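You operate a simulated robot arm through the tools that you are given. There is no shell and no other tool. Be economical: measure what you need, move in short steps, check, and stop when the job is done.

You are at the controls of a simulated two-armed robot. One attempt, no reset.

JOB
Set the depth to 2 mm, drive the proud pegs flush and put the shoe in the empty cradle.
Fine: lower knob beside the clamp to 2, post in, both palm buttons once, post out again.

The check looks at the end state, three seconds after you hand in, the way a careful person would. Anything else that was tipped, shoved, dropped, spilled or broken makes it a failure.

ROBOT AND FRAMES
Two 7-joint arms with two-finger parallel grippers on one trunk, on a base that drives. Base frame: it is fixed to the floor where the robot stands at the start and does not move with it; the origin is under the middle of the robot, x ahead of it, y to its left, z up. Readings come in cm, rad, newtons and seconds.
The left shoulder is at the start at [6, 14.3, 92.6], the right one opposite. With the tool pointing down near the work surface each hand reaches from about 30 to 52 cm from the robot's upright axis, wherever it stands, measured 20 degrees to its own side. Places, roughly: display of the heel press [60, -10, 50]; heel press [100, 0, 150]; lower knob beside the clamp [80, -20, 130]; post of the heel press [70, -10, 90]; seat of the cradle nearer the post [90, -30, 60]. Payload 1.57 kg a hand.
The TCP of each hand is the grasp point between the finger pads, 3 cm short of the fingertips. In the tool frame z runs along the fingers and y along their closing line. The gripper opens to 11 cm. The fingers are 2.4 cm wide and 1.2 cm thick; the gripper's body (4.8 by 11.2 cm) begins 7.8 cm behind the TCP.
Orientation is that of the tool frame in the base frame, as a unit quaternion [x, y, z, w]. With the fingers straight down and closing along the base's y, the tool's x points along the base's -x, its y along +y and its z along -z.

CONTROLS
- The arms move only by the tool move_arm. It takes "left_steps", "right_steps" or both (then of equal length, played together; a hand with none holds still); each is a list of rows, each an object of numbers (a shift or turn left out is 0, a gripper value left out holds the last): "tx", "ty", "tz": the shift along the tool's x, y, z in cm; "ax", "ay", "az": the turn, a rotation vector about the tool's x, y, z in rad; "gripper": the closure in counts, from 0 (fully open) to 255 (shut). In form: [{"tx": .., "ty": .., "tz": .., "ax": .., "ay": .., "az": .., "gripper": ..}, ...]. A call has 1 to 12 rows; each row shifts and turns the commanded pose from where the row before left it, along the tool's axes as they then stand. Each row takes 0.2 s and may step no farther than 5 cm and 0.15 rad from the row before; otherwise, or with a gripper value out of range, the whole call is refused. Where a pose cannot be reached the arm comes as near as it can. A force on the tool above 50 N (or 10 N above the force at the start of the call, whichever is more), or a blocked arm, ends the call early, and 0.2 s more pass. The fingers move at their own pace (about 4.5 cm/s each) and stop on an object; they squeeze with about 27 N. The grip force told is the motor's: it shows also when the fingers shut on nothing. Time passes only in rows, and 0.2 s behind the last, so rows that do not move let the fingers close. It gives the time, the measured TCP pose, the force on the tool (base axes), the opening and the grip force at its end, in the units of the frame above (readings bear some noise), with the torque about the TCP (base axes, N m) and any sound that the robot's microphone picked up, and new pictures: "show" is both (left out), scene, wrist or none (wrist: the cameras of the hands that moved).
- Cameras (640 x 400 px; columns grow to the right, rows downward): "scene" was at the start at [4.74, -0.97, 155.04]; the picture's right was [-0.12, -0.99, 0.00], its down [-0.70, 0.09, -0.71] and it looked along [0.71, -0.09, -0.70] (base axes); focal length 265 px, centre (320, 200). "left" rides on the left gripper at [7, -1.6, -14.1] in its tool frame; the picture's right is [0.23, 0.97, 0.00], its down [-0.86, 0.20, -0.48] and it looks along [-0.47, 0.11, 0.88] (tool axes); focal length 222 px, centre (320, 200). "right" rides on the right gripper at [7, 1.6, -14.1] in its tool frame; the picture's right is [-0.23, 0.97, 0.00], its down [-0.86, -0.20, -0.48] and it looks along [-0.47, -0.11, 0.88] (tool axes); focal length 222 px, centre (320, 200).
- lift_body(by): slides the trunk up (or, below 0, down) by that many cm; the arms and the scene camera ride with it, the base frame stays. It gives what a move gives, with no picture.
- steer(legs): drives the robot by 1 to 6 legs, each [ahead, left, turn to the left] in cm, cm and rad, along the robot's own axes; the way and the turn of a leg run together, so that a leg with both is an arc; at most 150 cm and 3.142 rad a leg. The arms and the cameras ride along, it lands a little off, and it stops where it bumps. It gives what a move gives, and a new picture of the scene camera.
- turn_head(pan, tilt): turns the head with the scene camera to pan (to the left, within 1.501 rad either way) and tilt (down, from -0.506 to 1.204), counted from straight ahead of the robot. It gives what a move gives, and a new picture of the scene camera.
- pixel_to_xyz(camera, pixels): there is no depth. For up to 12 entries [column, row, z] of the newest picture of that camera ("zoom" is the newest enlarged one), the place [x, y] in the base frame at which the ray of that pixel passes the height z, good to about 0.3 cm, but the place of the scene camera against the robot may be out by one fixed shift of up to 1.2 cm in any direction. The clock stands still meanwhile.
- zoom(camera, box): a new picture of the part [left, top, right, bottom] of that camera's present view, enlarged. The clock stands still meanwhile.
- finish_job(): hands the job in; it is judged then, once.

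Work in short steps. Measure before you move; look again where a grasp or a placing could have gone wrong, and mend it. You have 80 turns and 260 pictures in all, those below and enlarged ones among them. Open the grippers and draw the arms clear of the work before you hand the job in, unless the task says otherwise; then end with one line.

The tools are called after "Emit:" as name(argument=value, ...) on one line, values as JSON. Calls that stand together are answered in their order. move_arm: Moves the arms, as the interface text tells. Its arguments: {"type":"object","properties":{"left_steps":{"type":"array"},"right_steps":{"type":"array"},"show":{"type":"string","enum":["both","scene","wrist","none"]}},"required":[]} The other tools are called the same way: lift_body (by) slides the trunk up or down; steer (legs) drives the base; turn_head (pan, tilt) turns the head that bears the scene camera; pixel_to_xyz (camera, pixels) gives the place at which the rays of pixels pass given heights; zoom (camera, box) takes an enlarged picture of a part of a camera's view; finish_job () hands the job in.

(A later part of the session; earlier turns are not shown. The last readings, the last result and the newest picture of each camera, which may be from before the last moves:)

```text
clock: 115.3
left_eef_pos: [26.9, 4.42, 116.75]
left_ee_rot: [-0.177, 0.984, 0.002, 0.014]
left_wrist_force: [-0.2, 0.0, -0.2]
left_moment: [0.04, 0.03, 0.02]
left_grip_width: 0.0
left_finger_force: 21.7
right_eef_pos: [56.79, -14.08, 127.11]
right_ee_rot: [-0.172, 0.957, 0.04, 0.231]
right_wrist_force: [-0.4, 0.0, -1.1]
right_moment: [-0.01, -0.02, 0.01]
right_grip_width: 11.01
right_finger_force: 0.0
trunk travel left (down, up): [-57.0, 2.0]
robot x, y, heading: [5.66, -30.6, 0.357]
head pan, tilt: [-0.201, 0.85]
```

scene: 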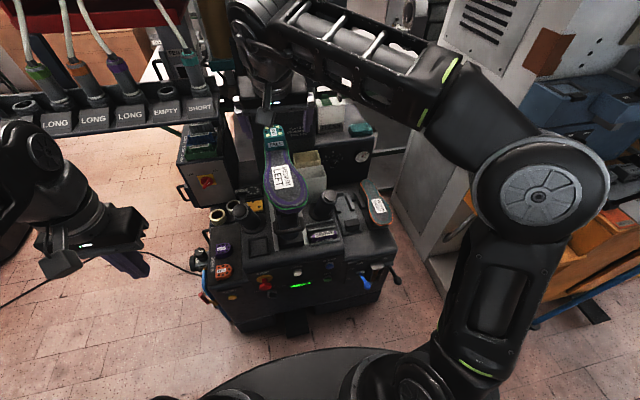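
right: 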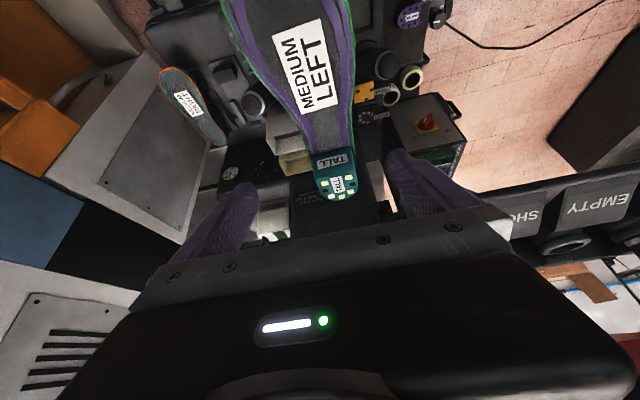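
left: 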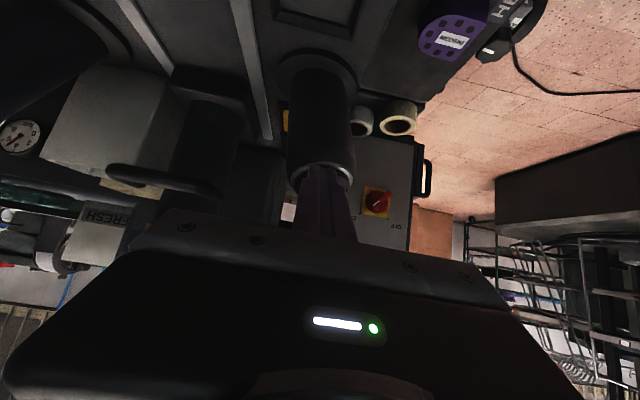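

The sole's axis is .384 rad, parallel to the machine; the waist at about (60,-11.9) is 6.9 cm wide. Move the open right hand above it.

Emit:
move_arm(right_steps=[{"tx": -0.28, "ty": 0.5, "tz": 3.5}, {"tx": -0.28, "ty": 0.5, "tz": 3.5}, {}], show="both")

Emit:
zoom(camera="right", box=[160, 0, 480, 240])

Emit:
zoom(camera="scene", box=[210, 80, 350, 220])

```text
clock: 116.1
left_eef_pos: [26.83, 4.44, 116.7]
left_ee_rot: [-0.177, 0.984, 0.002, 0.015]
left_wrist_force: [0.7, -0.6, -0.8]
left_moment: [0.02, 0.0, -0.01]
left_grip_width: 0.03
left_finger_force: 21.2
right_eef_pos: [59.75, -11.78, 121.24]
right_ee_rot: [-0.172, 0.957, 0.04, 0.231]
right_wrist_force: [-0.1, 1.2, -0.1]
right_moment: [0.02, 0.01, -0.01]
right_grip_width: 11.02
right_finger_force: 0.0
trunk travel left (down, up): [-57.0, 2.0]
robot x, y, heading: [5.59, -30.13, 0.358]
head pan, tilt: [-0.201, 0.85]
```

scene: 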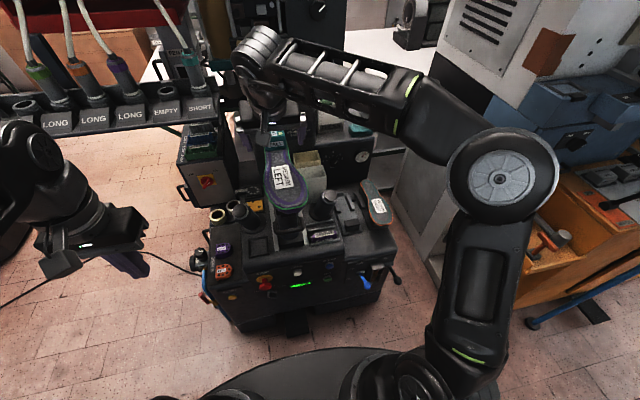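
right: 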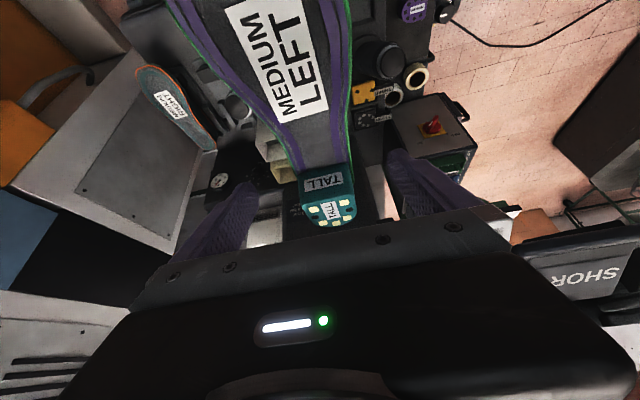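

```text
1.67 times, centred on (320, 120) of right
```

zoom: 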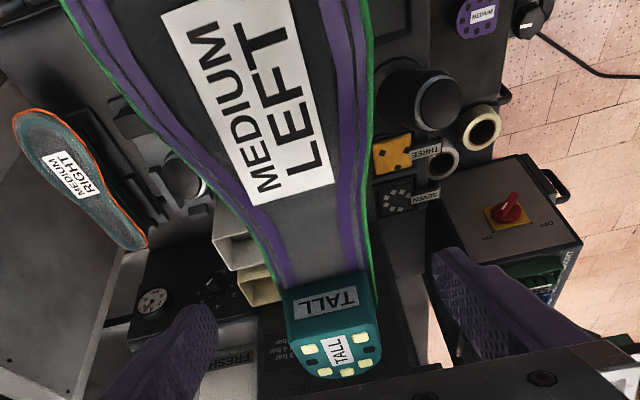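

```text
2.86 times, centred on (280, 150) of scene
```

zoom: 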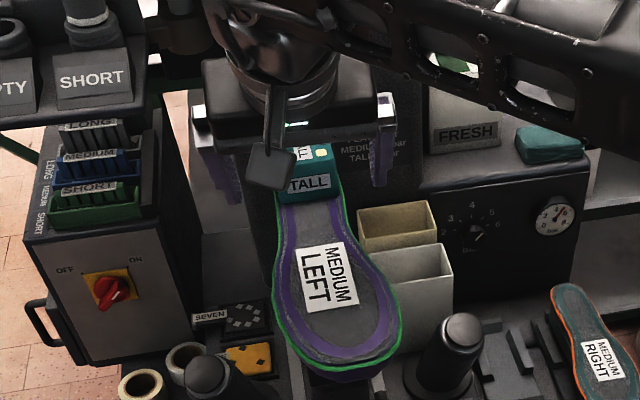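

Centred over the waist. Lower 8 cm straight down with a slight yaw to match, then look before closing.

Emit:
move_arm(right_steps=[{"ax": -0.012, "az": -0.024}, {"tx": 1.2, "tz": 2.35}, {"tx": 1.2, "tz": 2.35}, {"tx": 1.2, "tz": 2.35}, {}], show="wrist")

Emit:
zoom(camera="right", box=[160, 0, 480, 240])

Emit:
zoom(camera="scene", box=[210, 80, 350, 220])

```text
clock: 117.3
left_eef_pos: [26.97, 4.45, 116.79]
left_ee_rot: [-0.177, 0.984, 0.003, 0.015]
left_wrist_force: [0.9, 0.2, 0.8]
left_moment: [0.0, 0.0, -0.01]
left_grip_width: 0.0
left_finger_force: 21.2
right_eef_pos: [59.81, -11.76, 112.98]
right_ee_rot: [-0.185, 0.955, 0.044, 0.23]
right_wrist_force: [0.0, -0.3, 0.4]
right_moment: [-0.02, 0.01, 0.02]
right_grip_width: 10.96
right_finger_force: 0.1
trunk travel left (down, up): [-57.0, 2.0]
robot x, y, heading: [5.69, -30.16, 0.358]
head pan, tilt: [-0.201, 0.85]
```

right: 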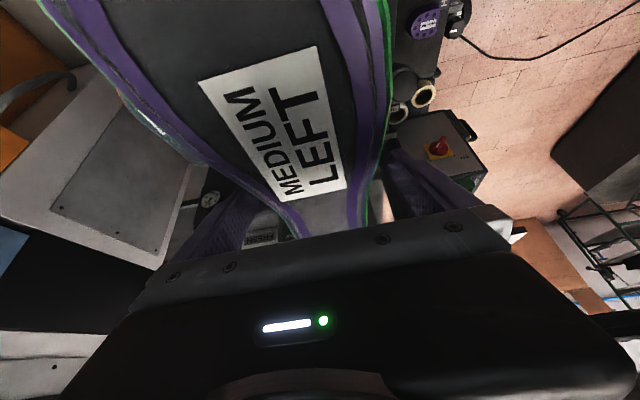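

```text
1.67 times, centred on (320, 120) of right
```

zoom: 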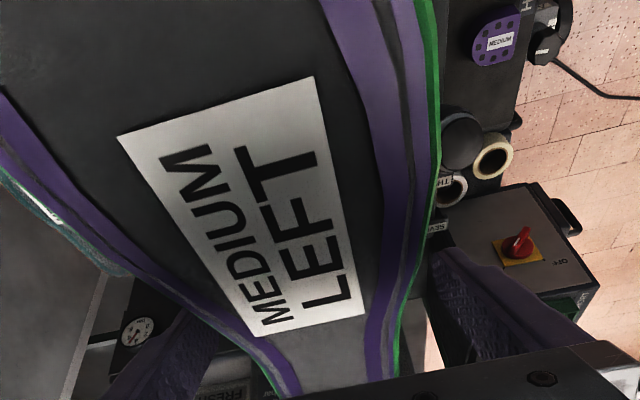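

```text
2.86 times, centred on (280, 150) of scene
```

zoom: 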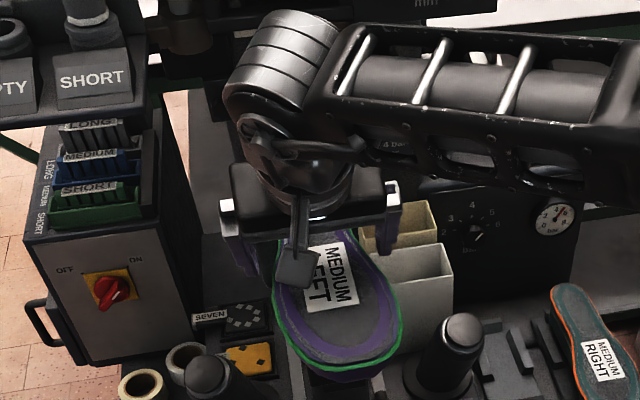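

Fingers straddle the waist without contact. Close on the shoe.

Emit:
move_arm(right_steps=[{"gripper": 110}, {}, {"gripper": 255}, {}, {}, {}], show="wrist")

```text
clock: 118.7
left_eef_pos: [26.89, 4.45, 116.7]
left_ee_rot: [-0.177, 0.984, 0.002, 0.015]
left_wrist_force: [-0.2, 0.2, 0.6]
left_moment: [0.02, 0.02, 0.03]
left_grip_width: 0.01
left_finger_force: 20.7
right_eef_pos: [59.81, -11.68, 113.02]
right_ee_rot: [-0.185, 0.954, 0.044, 0.231]
right_wrist_force: [0.8, -1.1, 0.1]
right_moment: [-0.04, -0.01, -0.07]
right_grip_width: 6.88
right_finger_force: 27.2
trunk travel left (down, up): [-57.0, 2.0]
robot x, y, heading: [5.8, -30.17, 0.357]
head pan, tilt: [-0.201, 0.85]
```

right: 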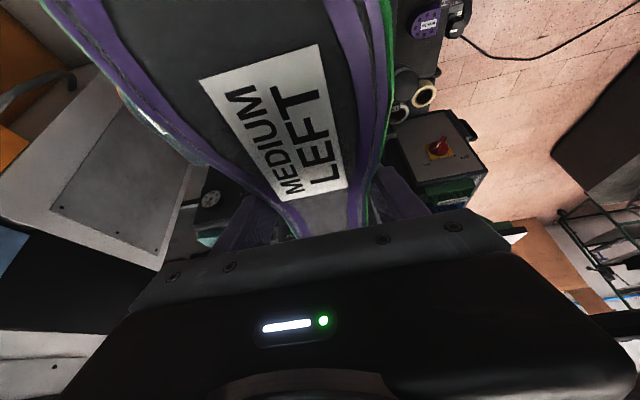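

Holding 6.9 cm at 27 N. Lift straight up 4 cm and check.

Emit:
move_arm(right_steps=[{"tx": -0.46, "tz": -0.89}, {"tx": -0.69, "tz": -1.33}, {"tx": -0.69, "tz": -1.33}, {}], show="both")

Emit:
zoom(camera="scene", box=[210, 80, 350, 220])

```text
clock: 119.7
left_eef_pos: [27.06, 4.58, 116.64]
left_ee_rot: [-0.178, 0.984, 0.002, 0.014]
left_wrist_force: [-0.3, -0.5, 0.8]
left_moment: [-0.01, 0.0, 0.0]
left_grip_width: 0.0
left_finger_force: 21.3
right_eef_pos: [59.94, -11.59, 116.9]
right_ee_rot: [-0.185, 0.955, 0.041, 0.229]
right_wrist_force: [0.1, 0.1, -8.6]
right_moment: [-0.02, 0.05, -0.03]
right_grip_width: 6.6
right_finger_force: 27.1
trunk travel left (down, up): [-57.0, 2.0]
robot x, y, heading: [5.86, -30.12, 0.359]
head pan, tilt: [-0.201, 0.85]
```

scene: 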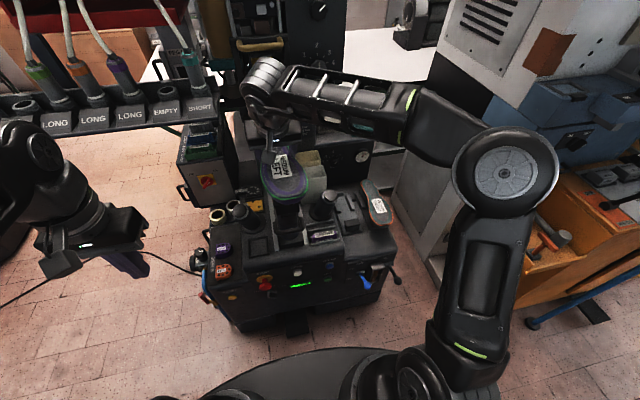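
right: 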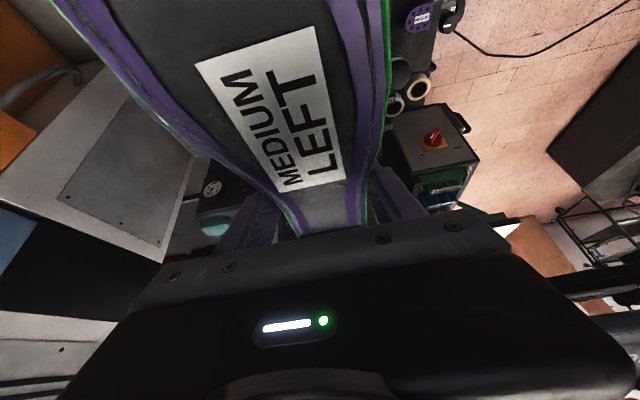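

```text
2.86 times, centred on (280, 150) of scene
```

zoom: 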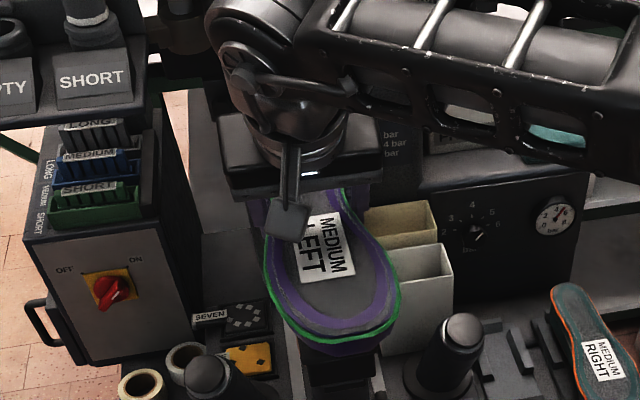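

Shoe is up, about 0.87 kg and balanced. Lift another 5 cm and look from below the shoe for the post pin.

Emit:
move_arm(right_steps=[{"tx": -0.69, "tz": -1.33}, {"tx": -0.69, "tz": -1.33}, {"tx": -0.91, "tz": -1.78}, {}], show="none")

Emit:
turn_head(pan=0.0, tilt=0.75)

Emit:
zoom(camera="scene", box=[230, 60, 430, 260])

Emit:
zoom(camera="left", box=[0, 0, 640, 400])

```text
clock: 120.7
left_eef_pos: [27.03, 4.52, 116.7]
left_ee_rot: [-0.178, 0.984, 0.003, 0.015]
left_wrist_force: [0.1, 0.2, -0.1]
left_moment: [-0.03, 0.01, 0.02]
left_grip_width: 0.03
left_finger_force: 21.5
right_eef_pos: [59.92, -11.57, 122.23]
right_ee_rot: [-0.185, 0.955, 0.043, 0.229]
right_wrist_force: [0.2, 0.3, -9.0]
right_moment: [-0.01, 0.08, -0.02]
right_grip_width: 6.57
right_finger_force: 27.3
trunk travel left (down, up): [-57.0, 2.0]
robot x, y, heading: [5.78, -30.51, 0.356]
head pan, tilt: [-0.201, 0.85]
```

```text
clock: 121.4
left_eef_pos: [26.93, 4.52, 116.6]
left_ee_rot: [-0.177, 0.984, 0.003, 0.015]
left_wrist_force: [-0.9, -0.1, -0.4]
left_moment: [0.0, 0.01, -0.03]
left_grip_width: 0.0
left_finger_force: 21.6
right_eef_pos: [59.97, -11.54, 122.14]
right_ee_rot: [-0.185, 0.954, 0.043, 0.23]
right_wrist_force: [0.1, 0.0, -8.4]
right_moment: [0.02, 0.05, -0.01]
right_grip_width: 6.6
right_finger_force: 26.8
trunk travel left (down, up): [-57.0, 2.0]
robot x, y, heading: [5.9, -30.4, 0.359]
head pan, tilt: [0.0, 0.75]
```

scene: 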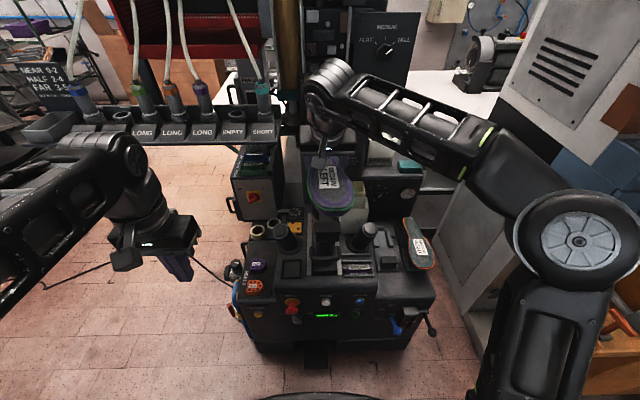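

```text
2.00 times, centred on (330, 160) of scene
```

zoom: 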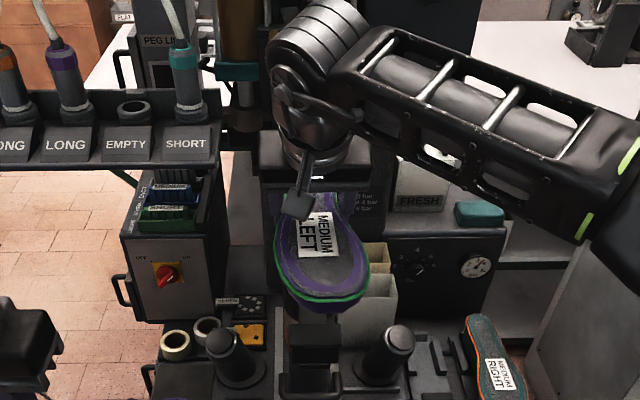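

```text
1.00 times, centred on (320, 200) of left (not enlarged: the box is as wide or as high as the picture)
```

zoom: 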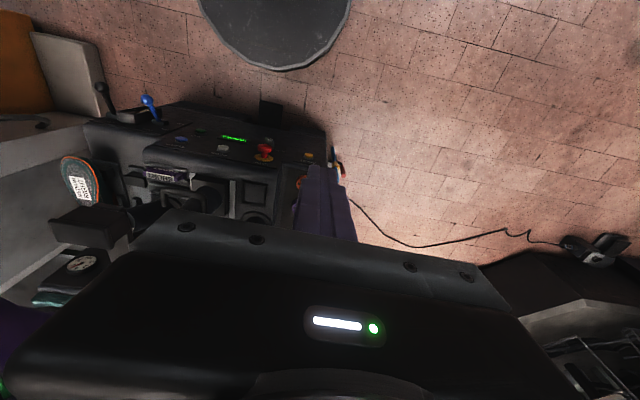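

Lifted 9 cm with steady weight. Test that it's free by moving 1.5 cm back and reading the force.

Emit:
move_arm(right_steps=[{"tx": -0.46, "tz": -0.89}, {"tx": 0.67, "tz": -0.34}, {"tx": 0.67, "tz": -0.34}, {}], show="none")

```text
clock: 122.4
left_eef_pos: [27.02, 4.49, 116.7]
left_ee_rot: [-0.177, 0.984, 0.002, 0.014]
left_wrist_force: [0.6, -0.2, -0.1]
left_moment: [0.0, -0.01, 0.02]
left_grip_width: 0.01
left_finger_force: 21.4
right_eef_pos: [58.68, -12.2, 123.21]
right_ee_rot: [-0.185, 0.955, 0.042, 0.229]
right_wrist_force: [0.2, -0.5, -8.5]
right_moment: [-0.02, 0.07, -0.02]
right_grip_width: 6.55
right_finger_force: 27.2
trunk travel left (down, up): [-57.0, 2.0]
robot x, y, heading: [5.97, -30.32, 0.355]
head pan, tilt: [0.0, 0.75]
```

The shoe is free of the post. Before driving right with it, I measure how close the elbow would come to the cabinet and bench, and the toe tip position.

Emit:
pixel_to_xyz(camera="scene", pixels=[[575, 240, 105], [495, 240, 60], [495, 290, 30], [475, 345, 5], [590, 310, 60], [332, 208, 125], [505, 75, 120], [560, 110, 100], [602, 330, 60]])

Emit:
turn_head(pan=-0.7, tilt=0.75)

```text
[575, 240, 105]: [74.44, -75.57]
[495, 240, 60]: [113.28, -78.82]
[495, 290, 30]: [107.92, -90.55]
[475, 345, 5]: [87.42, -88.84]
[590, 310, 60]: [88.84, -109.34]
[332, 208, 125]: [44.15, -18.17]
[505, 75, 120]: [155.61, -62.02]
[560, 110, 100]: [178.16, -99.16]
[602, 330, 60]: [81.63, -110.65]
```

```text
clock: 123.5
left_eef_pos: [27.01, 4.44, 116.75]
left_ee_rot: [-0.179, 0.984, 0.002, 0.014]
left_wrist_force: [0.4, -1.1, -0.1]
left_moment: [0.0, 0.01, 0.0]
left_grip_width: 0.0
left_finger_force: 21.3
right_eef_pos: [58.64, -12.19, 123.13]
right_ee_rot: [-0.185, 0.955, 0.042, 0.23]
right_wrist_force: [-0.7, 0.5, -9.0]
right_moment: [-0.02, 0.04, 0.01]
right_grip_width: 6.55
right_finger_force: 26.9
trunk travel left (down, up): [-57.0, 2.0]
robot x, y, heading: [5.72, -30.29, 0.358]
head pan, tilt: [-0.7, 0.75]
```

scene: 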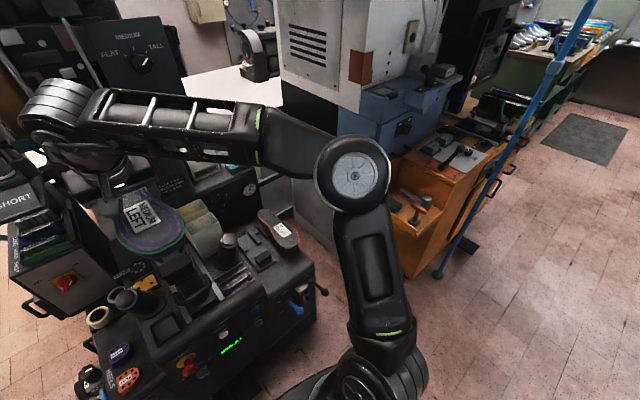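

Room on the right is fine. Move the shoe right 12 cm by arm, then strafe the base 14 cm right, keeping it in front of the knob panel.

Emit:
move_arm(right_steps=[{"ty": -3}, {"ty": -3}, {"ty": -3}, {"ty": -3}, {}], show="none")

Emit:
steer(legs=[[0, -14, 0], [0, 0, 0.022]])

Emit:
turn_head(pan=-0.25, tilt=0.85)

```text
clock: 124.7
left_eef_pos: [27.01, 4.56, 116.61]
left_ee_rot: [-0.178, 0.984, 0.002, 0.014]
left_wrist_force: [-1.1, 0.2, 0.0]
left_moment: [-0.02, 0.01, -0.03]
left_grip_width: 0.0
left_finger_force: 21.3
right_eef_pos: [63.03, -23.46, 123.28]
right_ee_rot: [-0.184, 0.955, 0.042, 0.229]
right_wrist_force: [0.5, -0.1, -8.0]
right_moment: [-0.03, 0.04, -0.02]
right_grip_width: 6.55
right_finger_force: 26.9
trunk travel left (down, up): [-57.0, 2.0]
robot x, y, heading: [5.9, -30.14, 0.357]
head pan, tilt: [-0.7, 0.75]
```

```text
clock: 126.4
left_eef_pos: [31.12, -8.01, 116.61]
left_ee_rot: [-0.187, 0.982, 0.002, 0.015]
left_wrist_force: [0.1, 0.3, 0.5]
left_moment: [-0.02, 0.0, 0.0]
left_grip_width: 0.04
left_finger_force: 21.1
right_eef_pos: [67.71, -35.32, 123.26]
right_ee_rot: [-0.194, 0.953, 0.045, 0.229]
right_wrist_force: [-0.7, -0.6, -8.6]
right_moment: [-0.01, 0.05, 0.04]
right_grip_width: 6.56
right_finger_force: 27.0
trunk travel left (down, up): [-57.0, 2.0]
robot x, y, heading: [10.53, -43.21, 0.371]
head pan, tilt: [-0.7, 0.75]
```

scene: 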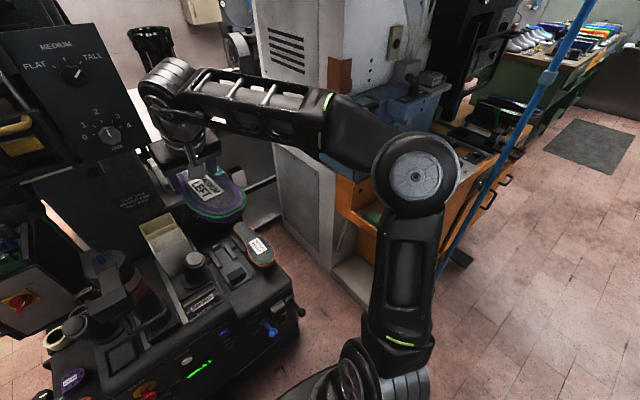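

```text
clock: 127.3
left_eef_pos: [31.07, -8.07, 116.68]
left_ee_rot: [-0.187, 0.982, 0.003, 0.015]
left_wrist_force: [-0.3, 0.3, -0.3]
left_moment: [0.01, -0.01, 0.0]
left_grip_width: 0.02
left_finger_force: 21.4
right_eef_pos: [67.6, -35.23, 123.16]
right_ee_rot: [-0.194, 0.953, 0.045, 0.23]
right_wrist_force: [0.9, -0.1, -7.6]
right_moment: [0.01, 0.04, -0.03]
right_grip_width: 6.55
right_finger_force: 26.7
trunk travel left (down, up): [-57.0, 2.0]
robot x, y, heading: [10.42, -42.92, 0.373]
head pan, tilt: [-0.25, 0.85]
```

scene: 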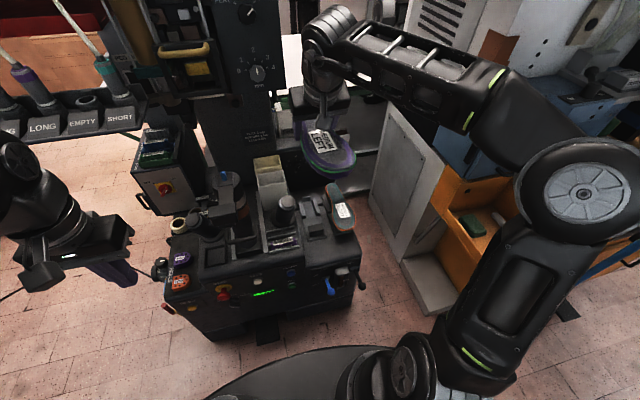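

Now facing the cradle. I enlarge the shoe and the cradles to measure the toe tip relative to the hand, and compare with the MEDIUM RIGHT shoe.

Emit:
zoom(camera="scene", box=[250, 90, 390, 240])

Emit:
zoom(camera="right", box=[0, 0, 640, 400])

```text
2.67 times, centred on (320, 165) of scene
```

zoom: 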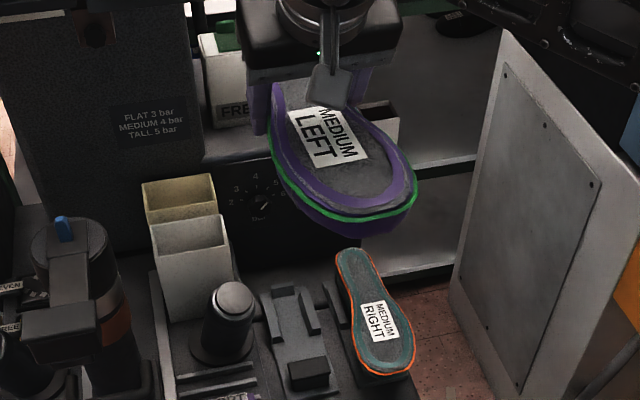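

```text
1.00 times, centred on (320, 200) of right (not enlarged: the box is as wide or as high as the picture)
```

zoom: 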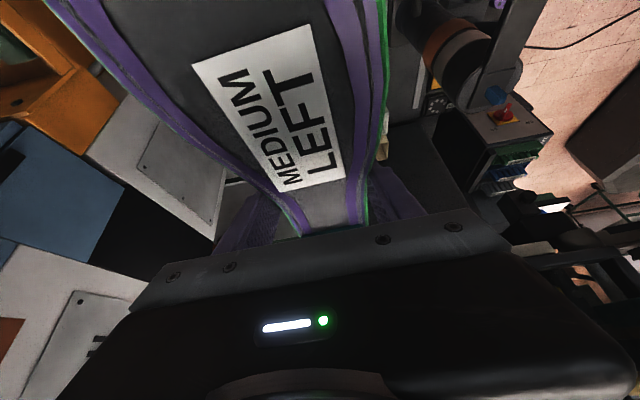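

Cradle axis fitted: through the block top (81,-32.9) at .385 rad, seat centre about 1 cm left of it. Matching MEDIUM RIGHT's position, the hand should end near (85.7,-29.9,74). I lower the trunk 22 first so the heel passes under the knob panel, then drive forward 12.

Emit:
lift_body(by=-22)

Emit:
move_arm(right_steps=[{"ty": -2}, {}], show="none")

Emit:
steer(legs=[[12, 0, 0]])

Emit:
zoom(camera="scene", box=[230, 90, 430, 240])

```text
clock: 129.6
left_eef_pos: [31.16, -8.06, 94.71]
left_ee_rot: [-0.187, 0.982, 0.003, 0.014]
left_wrist_force: [-0.8, 0.3, -0.2]
left_moment: [-0.02, 0.01, -0.01]
left_grip_width: 0.0
left_finger_force: 21.0
right_eef_pos: [67.62, -35.25, 101.29]
right_ee_rot: [-0.194, 0.953, 0.045, 0.229]
right_wrist_force: [0.2, -0.6, -8.6]
right_moment: [-0.03, 0.04, 0.03]
right_grip_width: 6.54
right_finger_force: 27.3
trunk travel left (down, up): [-35.0, 24.0]
robot x, y, heading: [10.75, -43.32, 0.378]
head pan, tilt: [-0.25, 0.85]
```

```text
clock: 130.2
left_eef_pos: [31.14, -8.05, 94.67]
left_ee_rot: [-0.187, 0.982, 0.003, 0.015]
left_wrist_force: [0.2, -0.3, 0.6]
left_moment: [-0.01, 0.05, -0.01]
left_grip_width: 0.02
left_finger_force: 21.5
right_eef_pos: [68.22, -37.2, 101.29]
right_ee_rot: [-0.194, 0.953, 0.045, 0.229]
right_wrist_force: [-0.4, 0.1, -7.6]
right_moment: [0.01, 0.04, 0.03]
right_grip_width: 6.55
right_finger_force: 26.8
trunk travel left (down, up): [-35.0, 24.0]
robot x, y, heading: [10.63, -43.27, 0.375]
head pan, tilt: [-0.25, 0.85]
```

```text
clock: 131.4
left_eef_pos: [42.16, -3.77, 94.68]
left_ee_rot: [-0.186, 0.982, 0.003, 0.014]
left_wrist_force: [0.1, -1.1, -0.7]
left_moment: [-0.01, 0.0, 0.0]
left_grip_width: 0.0
left_finger_force: 21.5
right_eef_pos: [79.47, -32.94, 101.21]
right_ee_rot: [-0.194, 0.953, 0.045, 0.229]
right_wrist_force: [-0.3, 0.0, -8.6]
right_moment: [-0.01, 0.05, -0.04]
right_grip_width: 6.49
right_finger_force: 26.7
trunk travel left (down, up): [-35.0, 24.0]
robot x, y, heading: [21.6, -39.53, 0.379]
head pan, tilt: [-0.25, 0.85]
```

scene: 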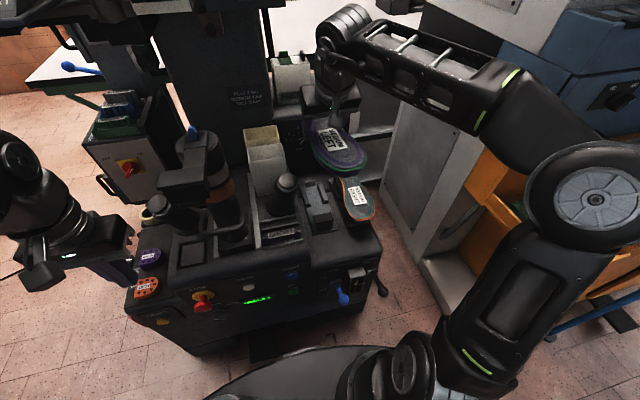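

```text
2.67 times, centred on (330, 165) of scene
```

zoom: 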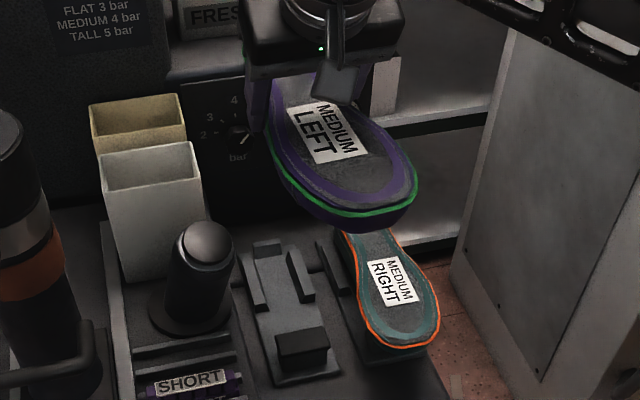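

Now over the cradle area. Move 6.9 cm ahead with the small yaw correction, then lower the trunk 16 and look.

Emit:
move_arm(right_steps=[{"ax": 0.008, "az": 0.016}, {"tx": -2.05, "ty": 0.15, "tz": 1.05}, {"tx": -2.05, "ty": 0.15, "tz": 1.05}, {"tx": -2.05, "ty": 0.15, "tz": 1.05}, {}], show="none")

Emit:
lift_body(by=-16)

Emit:
turn_head(pan=-0.2, tilt=0.75)

Emit:
zoom(camera="scene", box=[230, 110, 430, 260])

Emit:
zoom(camera="right", box=[0, 0, 640, 400])

```text
clock: 132.6
left_eef_pos: [42.15, -3.72, 94.78]
left_ee_rot: [-0.187, 0.982, 0.003, 0.014]
left_wrist_force: [0.1, 0.0, -0.6]
left_moment: [-0.01, -0.01, -0.01]
left_grip_width: 0.01
left_finger_force: 21.2
right_eef_pos: [85.68, -30.03, 101.12]
right_ee_rot: [-0.185, 0.955, 0.043, 0.228]
right_wrist_force: [0.4, 0.0, -7.1]
right_moment: [-0.01, 0.05, 0.01]
right_grip_width: 6.57
right_finger_force: 27.0
trunk travel left (down, up): [-35.0, 24.0]
robot x, y, heading: [21.67, -38.72, 0.377]
head pan, tilt: [-0.25, 0.85]
```

```text
clock: 134.4
left_eef_pos: [42.19, -3.77, 78.75]
left_ee_rot: [-0.186, 0.982, 0.003, 0.014]
left_wrist_force: [0.6, 0.0, -0.4]
left_moment: [0.0, 0.04, -0.02]
left_grip_width: 0.0
left_finger_force: 21.4
right_eef_pos: [85.68, -29.96, 85.12]
right_ee_rot: [-0.186, 0.955, 0.043, 0.229]
right_wrist_force: [-0.2, -0.1, -7.9]
right_moment: [0.01, -0.01, 0.01]
right_grip_width: 6.53
right_finger_force: 26.9
trunk travel left (down, up): [-19.0, 40.0]
robot x, y, heading: [21.86, -39.06, 0.379]
head pan, tilt: [-0.25, 0.85]
```

```text
clock: 135.1
left_eef_pos: [42.1, -3.72, 78.66]
left_ee_rot: [-0.187, 0.982, 0.003, 0.014]
left_wrist_force: [0.5, -0.3, -0.2]
left_moment: [0.02, 0.02, 0.02]
left_grip_width: 0.0
left_finger_force: 21.7
right_eef_pos: [85.72, -29.98, 85.24]
right_ee_rot: [-0.185, 0.955, 0.043, 0.229]
right_wrist_force: [-0.7, -1.2, -7.4]
right_moment: [-0.02, 0.03, -0.02]
right_grip_width: 6.52
right_finger_force: 27.2
trunk travel left (down, up): [-19.0, 40.0]
robot x, y, heading: [22.11, -39.15, 0.372]
head pan, tilt: [-0.201, 0.75]
```

scene: 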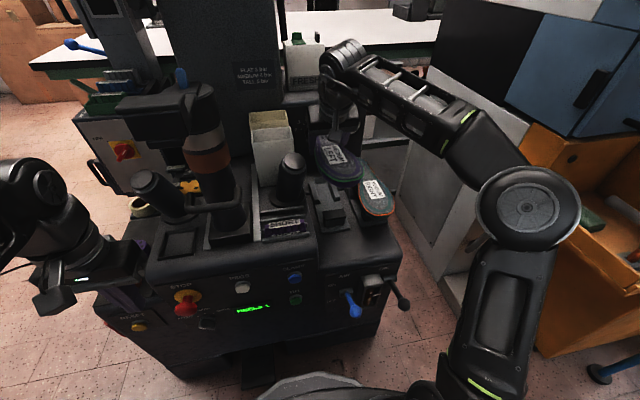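

```text
2.67 times, centred on (330, 185) of scene
```

zoom: 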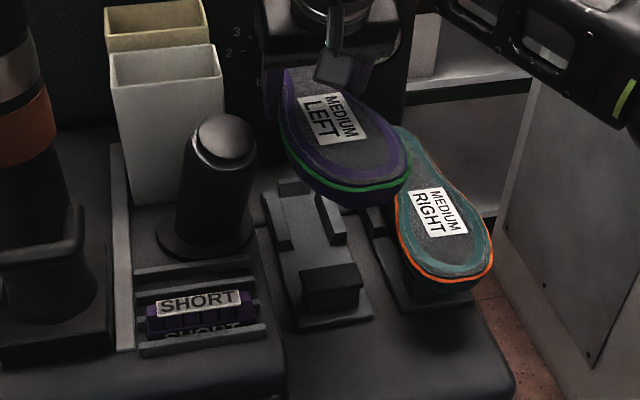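

```text
1.00 times, centred on (320, 200) of right (not enlarged: the box is as wide or as high as the picture)
```

zoom: 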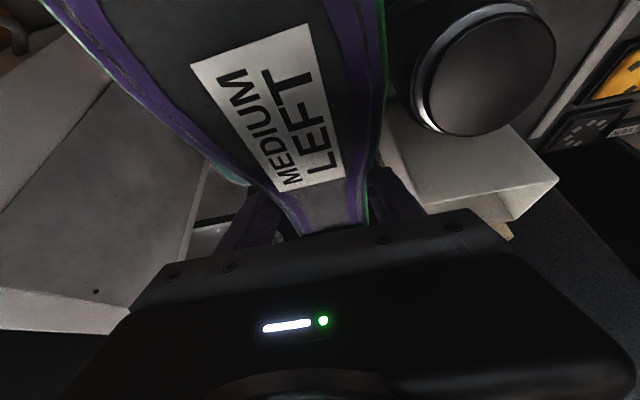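

Reconciling both cameras, MEDIUM RIGHT's sole is at z≈71.5 with its label 1.4 cm beyond the block, so my shoe should go 2 cm further ahead and 0.4 right. Adjust and lower 10 cm.

Emit:
move_arm(right_steps=[{"tx": -1.78, "ty": -0.45, "tz": 0.91}, {"tx": 1.14, "tz": 2.22}, {"tx": 1.14, "tz": 2.22}, {"tx": 1.14, "tz": 2.22}, {"tx": 1.14, "tz": 2.22}, {}], show="scene")

Emit:
zoom(camera="scene", box=[260, 130, 420, 250])

```text
clock: 136.5
left_eef_pos: [42.08, -3.79, 78.66]
left_ee_rot: [-0.187, 0.982, 0.003, 0.015]
left_wrist_force: [-0.4, -0.2, 0.5]
left_moment: [0.01, 0.0, 0.01]
left_grip_width: 0.0
left_finger_force: 21.3
right_eef_pos: [87.79, -29.78, 75.1]
right_ee_rot: [-0.185, 0.955, 0.043, 0.23]
right_wrist_force: [-0.3, -0.4, -8.2]
right_moment: [-0.02, 0.04, -0.02]
right_grip_width: 6.56
right_finger_force: 26.8
trunk travel left (down, up): [-19.0, 40.0]
robot x, y, heading: [21.53, -38.77, 0.377]
head pan, tilt: [-0.201, 0.75]
```

scene: 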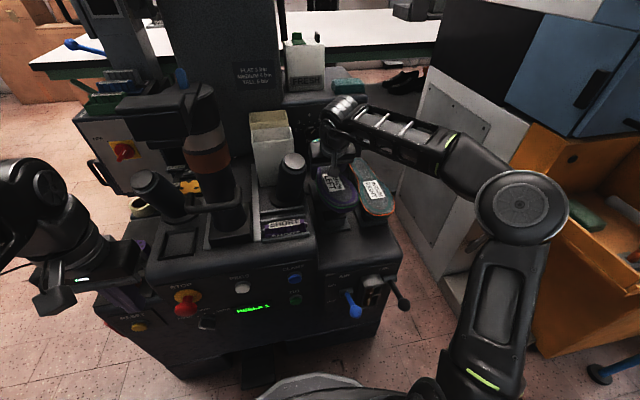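

```text
3.33 times, centred on (340, 190) of scene
```

zoom: 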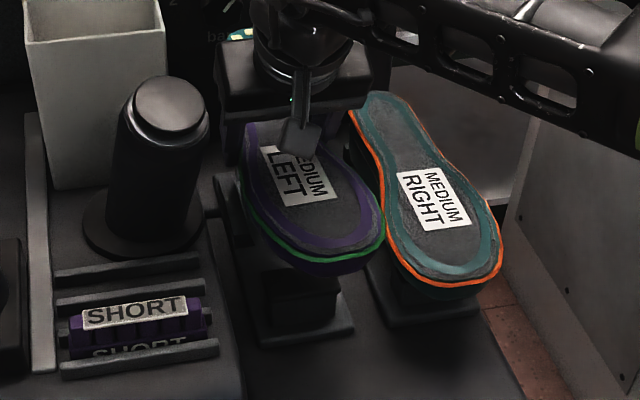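

Lateral spacing to MEDIUM RIGHT (≈11.4 cm) looks right. Lower in small steps, watching the force.

Emit:
move_arm(right_steps=[{"tx": 0.34, "tz": 0.67}, {"tx": 0.34, "tz": 0.67}, {}], show="none")

Emit:
move_arm(right_steps=[{"tx": 0.34, "tz": 0.67}, {}], show="none")

Emit:
move_arm(right_steps=[{"tx": 0.34, "tz": 0.67}, {}], show="scene")

Emit:
zoom(camera="scene", box=[260, 130, 420, 250])

```text
clock: 137.3
left_eef_pos: [42.17, -3.75, 78.67]
left_ee_rot: [-0.187, 0.982, 0.003, 0.015]
left_wrist_force: [-0.3, 0.2, 0.1]
left_moment: [0.02, 0.0, 0.0]
left_grip_width: 0.0
left_finger_force: 21.0
right_eef_pos: [87.61, -29.87, 73.69]
right_ee_rot: [-0.186, 0.955, 0.043, 0.229]
right_wrist_force: [-0.3, 0.2, -8.6]
right_moment: [0.01, 0.06, -0.01]
right_grip_width: 6.54
right_finger_force: 27.1
trunk travel left (down, up): [-19.0, 40.0]
robot x, y, heading: [21.74, -39.07, 0.375]
head pan, tilt: [-0.201, 0.75]
```

```text
clock: 137.9
left_eef_pos: [42.07, -3.65, 78.61]
left_ee_rot: [-0.187, 0.982, 0.003, 0.014]
left_wrist_force: [-0.3, -0.1, -0.6]
left_moment: [0.0, -0.01, -0.02]
left_grip_width: 0.01
left_finger_force: 21.4
right_eef_pos: [87.61, -29.9, 72.79]
right_ee_rot: [-0.185, 0.955, 0.043, 0.228]
right_wrist_force: [-0.6, 0.0, -7.5]
right_moment: [0.02, 0.03, -0.01]
right_grip_width: 6.51
right_finger_force: 27.4
trunk travel left (down, up): [-19.0, 40.0]
robot x, y, heading: [21.71, -38.73, 0.377]
head pan, tilt: [-0.201, 0.75]
```

```text
clock: 138.5
left_eef_pos: [42.14, -3.88, 78.82]
left_ee_rot: [-0.187, 0.982, 0.002, 0.015]
left_wrist_force: [-0.3, -0.3, -0.9]
left_moment: [0.0, 0.01, -0.01]
left_grip_width: 0.02
left_finger_force: 21.4
right_eef_pos: [87.57, -29.72, 72.27]
right_ee_rot: [-0.185, 0.955, 0.043, 0.229]
right_wrist_force: [0.1, 0.1, -7.8]
right_moment: [-0.02, 0.02, 0.0]
right_grip_width: 6.53
right_finger_force: 27.0
trunk travel left (down, up): [-19.0, 40.0]
robot x, y, heading: [21.58, -39.01, 0.375]
head pan, tilt: [-0.201, 0.75]
```

scene: 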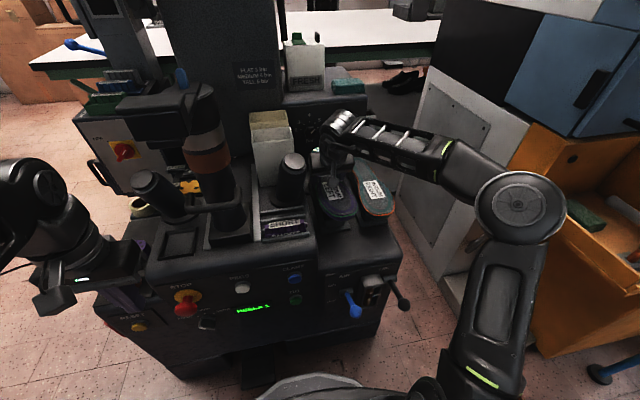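

```text
3.33 times, centred on (340, 190) of scene
```

zoom: 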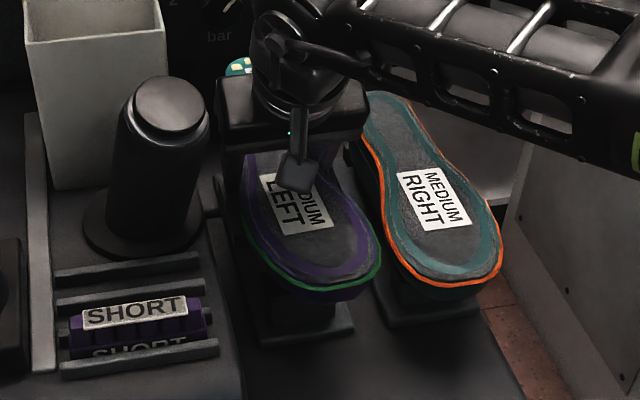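

Toe edges are nearly level with the neighbour's; still carrying full weight. Continue down in 0.5 cm steps.

Emit:
move_arm(right_steps=[{"tx": 0.23, "tz": 0.45}, {}], show="none")

Emit:
move_arm(right_steps=[{"tx": 0.23, "tz": 0.45}, {}], show="none")

Emit:
move_arm(right_steps=[{"tx": 0.23, "tz": 0.45}, {}], show="none")

Emit:
zoom(camera="scene", box=[260, 130, 420, 250])

```text
clock: 139.1
left_eef_pos: [42.09, -3.78, 78.59]
left_ee_rot: [-0.186, 0.982, 0.002, 0.015]
left_wrist_force: [-0.2, -1.3, 0.3]
left_moment: [0.01, 0.03, -0.01]
left_grip_width: 0.02
left_finger_force: 21.5
right_eef_pos: [87.62, -29.75, 71.63]
right_ee_rot: [-0.185, 0.954, 0.042, 0.23]
right_wrist_force: [0.4, -0.3, -8.0]
right_moment: [-0.05, 0.02, -0.01]
right_grip_width: 6.51
right_finger_force: 27.2
trunk travel left (down, up): [-19.0, 40.0]
robot x, y, heading: [21.63, -38.74, 0.379]
head pan, tilt: [-0.201, 0.75]
```

```text
clock: 139.7
left_eef_pos: [41.97, -3.7, 78.9]
left_ee_rot: [-0.185, 0.983, 0.003, 0.015]
left_wrist_force: [0.3, -0.5, 0.0]
left_moment: [0.0, 0.0, 0.0]
left_grip_width: 0.02
left_finger_force: 21.6
right_eef_pos: [87.51, -29.83, 71.51]
right_ee_rot: [-0.184, 0.954, 0.042, 0.231]
right_wrist_force: [-2.8, -4.8, 6.0]
right_moment: [0.22, -0.46, -0.11]
right_grip_width: 6.53
right_finger_force: 27.7
trunk travel left (down, up): [-19.0, 40.0]
robot x, y, heading: [21.72, -38.64, 0.374]
head pan, tilt: [-0.201, 0.75]
```

```text
clock: 140.3
left_eef_pos: [42.04, -3.85, 78.65]
left_ee_rot: [-0.186, 0.982, 0.003, 0.015]
left_wrist_force: [-0.6, 0.1, -0.6]
left_moment: [-0.02, 0.0, 0.01]
left_grip_width: 0.0
left_finger_force: 21.6
right_eef_pos: [87.53, -29.89, 70.52]
right_ee_rot: [-0.184, 0.955, 0.041, 0.228]
right_wrist_force: [0.9, -4.3, -8.2]
right_moment: [-0.35, -0.05, -0.03]
right_grip_width: 6.01
right_finger_force: 26.9
trunk travel left (down, up): [-19.0, 40.0]
robot x, y, heading: [21.47, -38.96, 0.374]
head pan, tilt: [-0.201, 0.75]
```

```text
3.33 times, centred on (340, 190) of scene
```

zoom: 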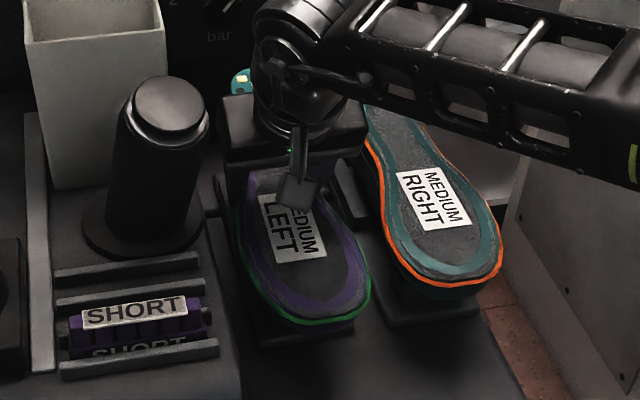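

Contact came at z≈71.5 and then the shoe slipped a little in the grip (width 6.0). Stop and look carefully before doing more.

Emit:
move_arm(right_steps=[{}], show="both")

Emit:
zoom(camera="scene", box=[290, 150, 390, 225])

Emit:
zoom(camera="right", box=[100, 0, 500, 250])

```text
clock: 140.7
left_eef_pos: [42.15, -3.75, 78.71]
left_ee_rot: [-0.186, 0.982, 0.002, 0.014]
left_wrist_force: [0.4, -0.3, 0.0]
left_moment: [0.01, 0.0, -0.01]
left_grip_width: 0.0
left_finger_force: 21.2
right_eef_pos: [87.63, -29.84, 70.71]
right_ee_rot: [-0.185, 0.955, 0.043, 0.229]
right_wrist_force: [2.2, -4.6, -7.5]
right_moment: [-0.37, -0.08, -0.06]
right_grip_width: 5.99
right_finger_force: 26.9
trunk travel left (down, up): [-19.0, 40.0]
robot x, y, heading: [21.59, -38.92, 0.379]
head pan, tilt: [-0.201, 0.75]
```

scene: 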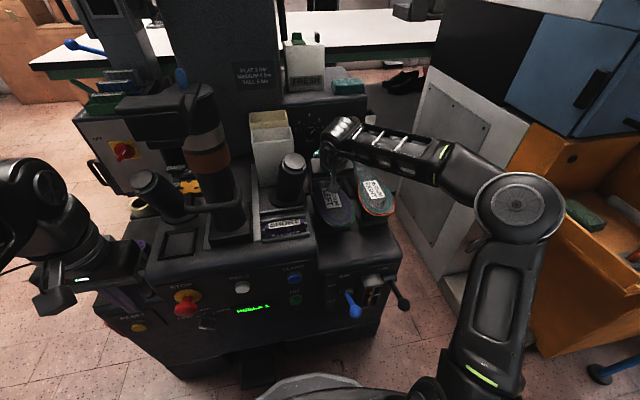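
right: 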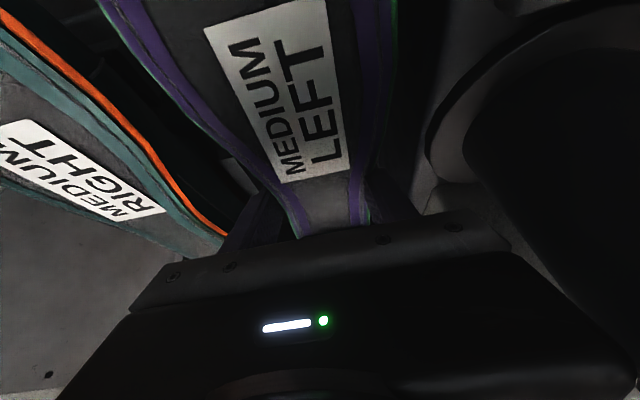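

```text
5.33 times, centred on (340, 188) of scene
```

zoom: 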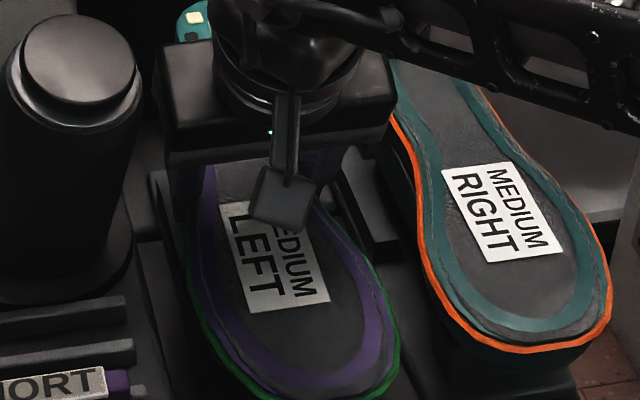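

```text
1.60 times, centred on (300, 125) of right
5 turns are left
```

zoom: 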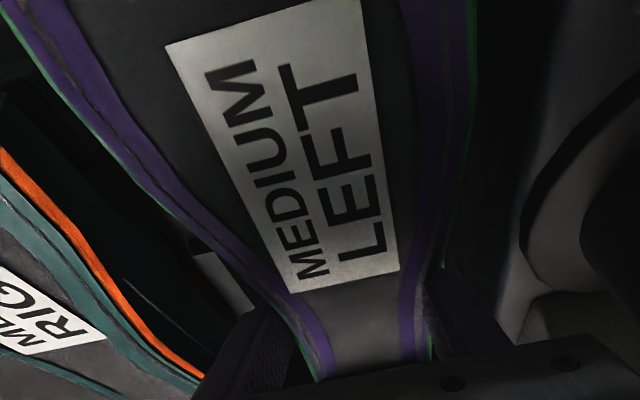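

Likely the heel landed on the back stop and slid in front of it into the seat; the hand still bears the weight. Lower in three 0.5 cm steps, reading the force each time.

Emit:
move_arm(right_steps=[{"tx": 0.23, "tz": 0.45}, {}], show="none")

Emit:
move_arm(right_steps=[{"tx": 0.23, "tz": 0.45}, {}], show="none")

Emit:
move_arm(right_steps=[{"tx": 0.23, "tz": 0.45}, {}], show="both")

Emit:
zoom(camera="scene", box=[290, 150, 390, 225])

```text
clock: 141.3
left_eef_pos: [42.06, -3.83, 78.78]
left_ee_rot: [-0.187, 0.982, 0.003, 0.015]
left_wrist_force: [-0.5, -0.7, -0.9]
left_moment: [-0.01, -0.01, -0.02]
left_grip_width: 0.02
left_finger_force: 21.4
right_eef_pos: [87.71, -29.83, 70.36]
right_ee_rot: [-0.184, 0.954, 0.042, 0.232]
right_wrist_force: [6.2, -10.2, 10.8]
right_moment: [-0.72, 0.6, -0.33]
right_grip_width: 5.96
right_finger_force: 26.8
trunk travel left (down, up): [-19.0, 40.0]
robot x, y, heading: [21.67, -38.96, 0.372]
head pan, tilt: [-0.201, 0.75]
```

```text
clock: 141.9
left_eef_pos: [41.99, -3.84, 78.78]
left_ee_rot: [-0.187, 0.982, 0.003, 0.015]
left_wrist_force: [0.5, 0.1, 0.3]
left_moment: [-0.02, -0.05, -0.01]
left_grip_width: 0.0
left_finger_force: 21.6
right_eef_pos: [87.73, -29.9, 70.01]
right_ee_rot: [-0.183, 0.954, 0.043, 0.234]
right_wrist_force: [19.2, -9.8, 30.0]
right_moment: [-0.71, 0.91, -1.04]
right_grip_width: 6.03
right_finger_force: 26.9
trunk travel left (down, up): [-19.0, 40.0]
robot x, y, heading: [21.82, -39.13, 0.368]
head pan, tilt: [-0.201, 0.75]
```

```text
clock: 142.5
left_eef_pos: [42.14, -3.8, 78.73]
left_ee_rot: [-0.186, 0.982, 0.003, 0.015]
left_wrist_force: [-0.1, 0.5, -0.8]
left_moment: [-0.02, -0.01, -0.01]
left_grip_width: 0.0
left_finger_force: 21.4
right_eef_pos: [87.98, -29.81, 69.91]
right_ee_rot: [-0.181, 0.953, 0.043, 0.239]
right_wrist_force: [0.2, -3.3, 12.1]
right_moment: [-0.15, 0.97, -0.09]
right_grip_width: 5.98
right_finger_force: 27.3
trunk travel left (down, up): [-19.0, 40.0]
robot x, y, heading: [21.54, -38.55, 0.377]
head pan, tilt: [-0.201, 0.75]
stopped in row 2 (right hand): the force on the tool passed its limit at 51 N (the readings are from after the stop); the commanded pose is now the measured one
```

scene: 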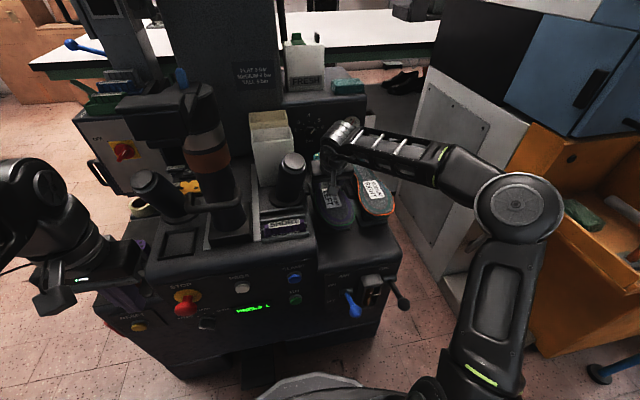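
right: 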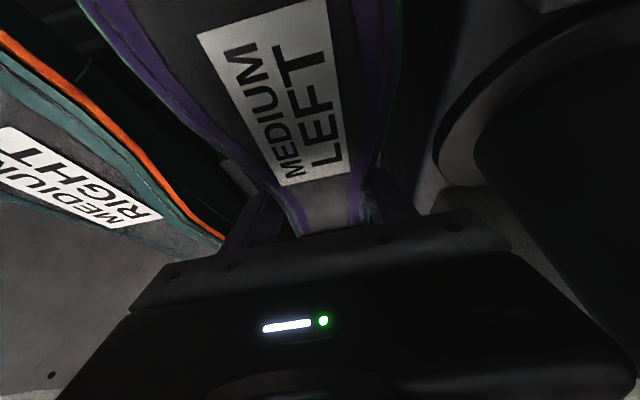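

```text
5.33 times, centred on (340, 188) of scene
4 turns are left
```

zoom: 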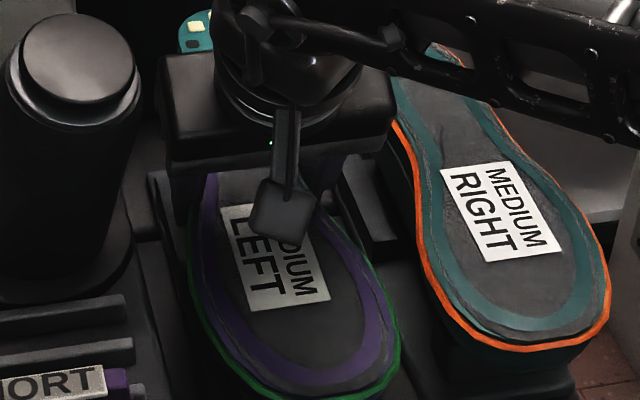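

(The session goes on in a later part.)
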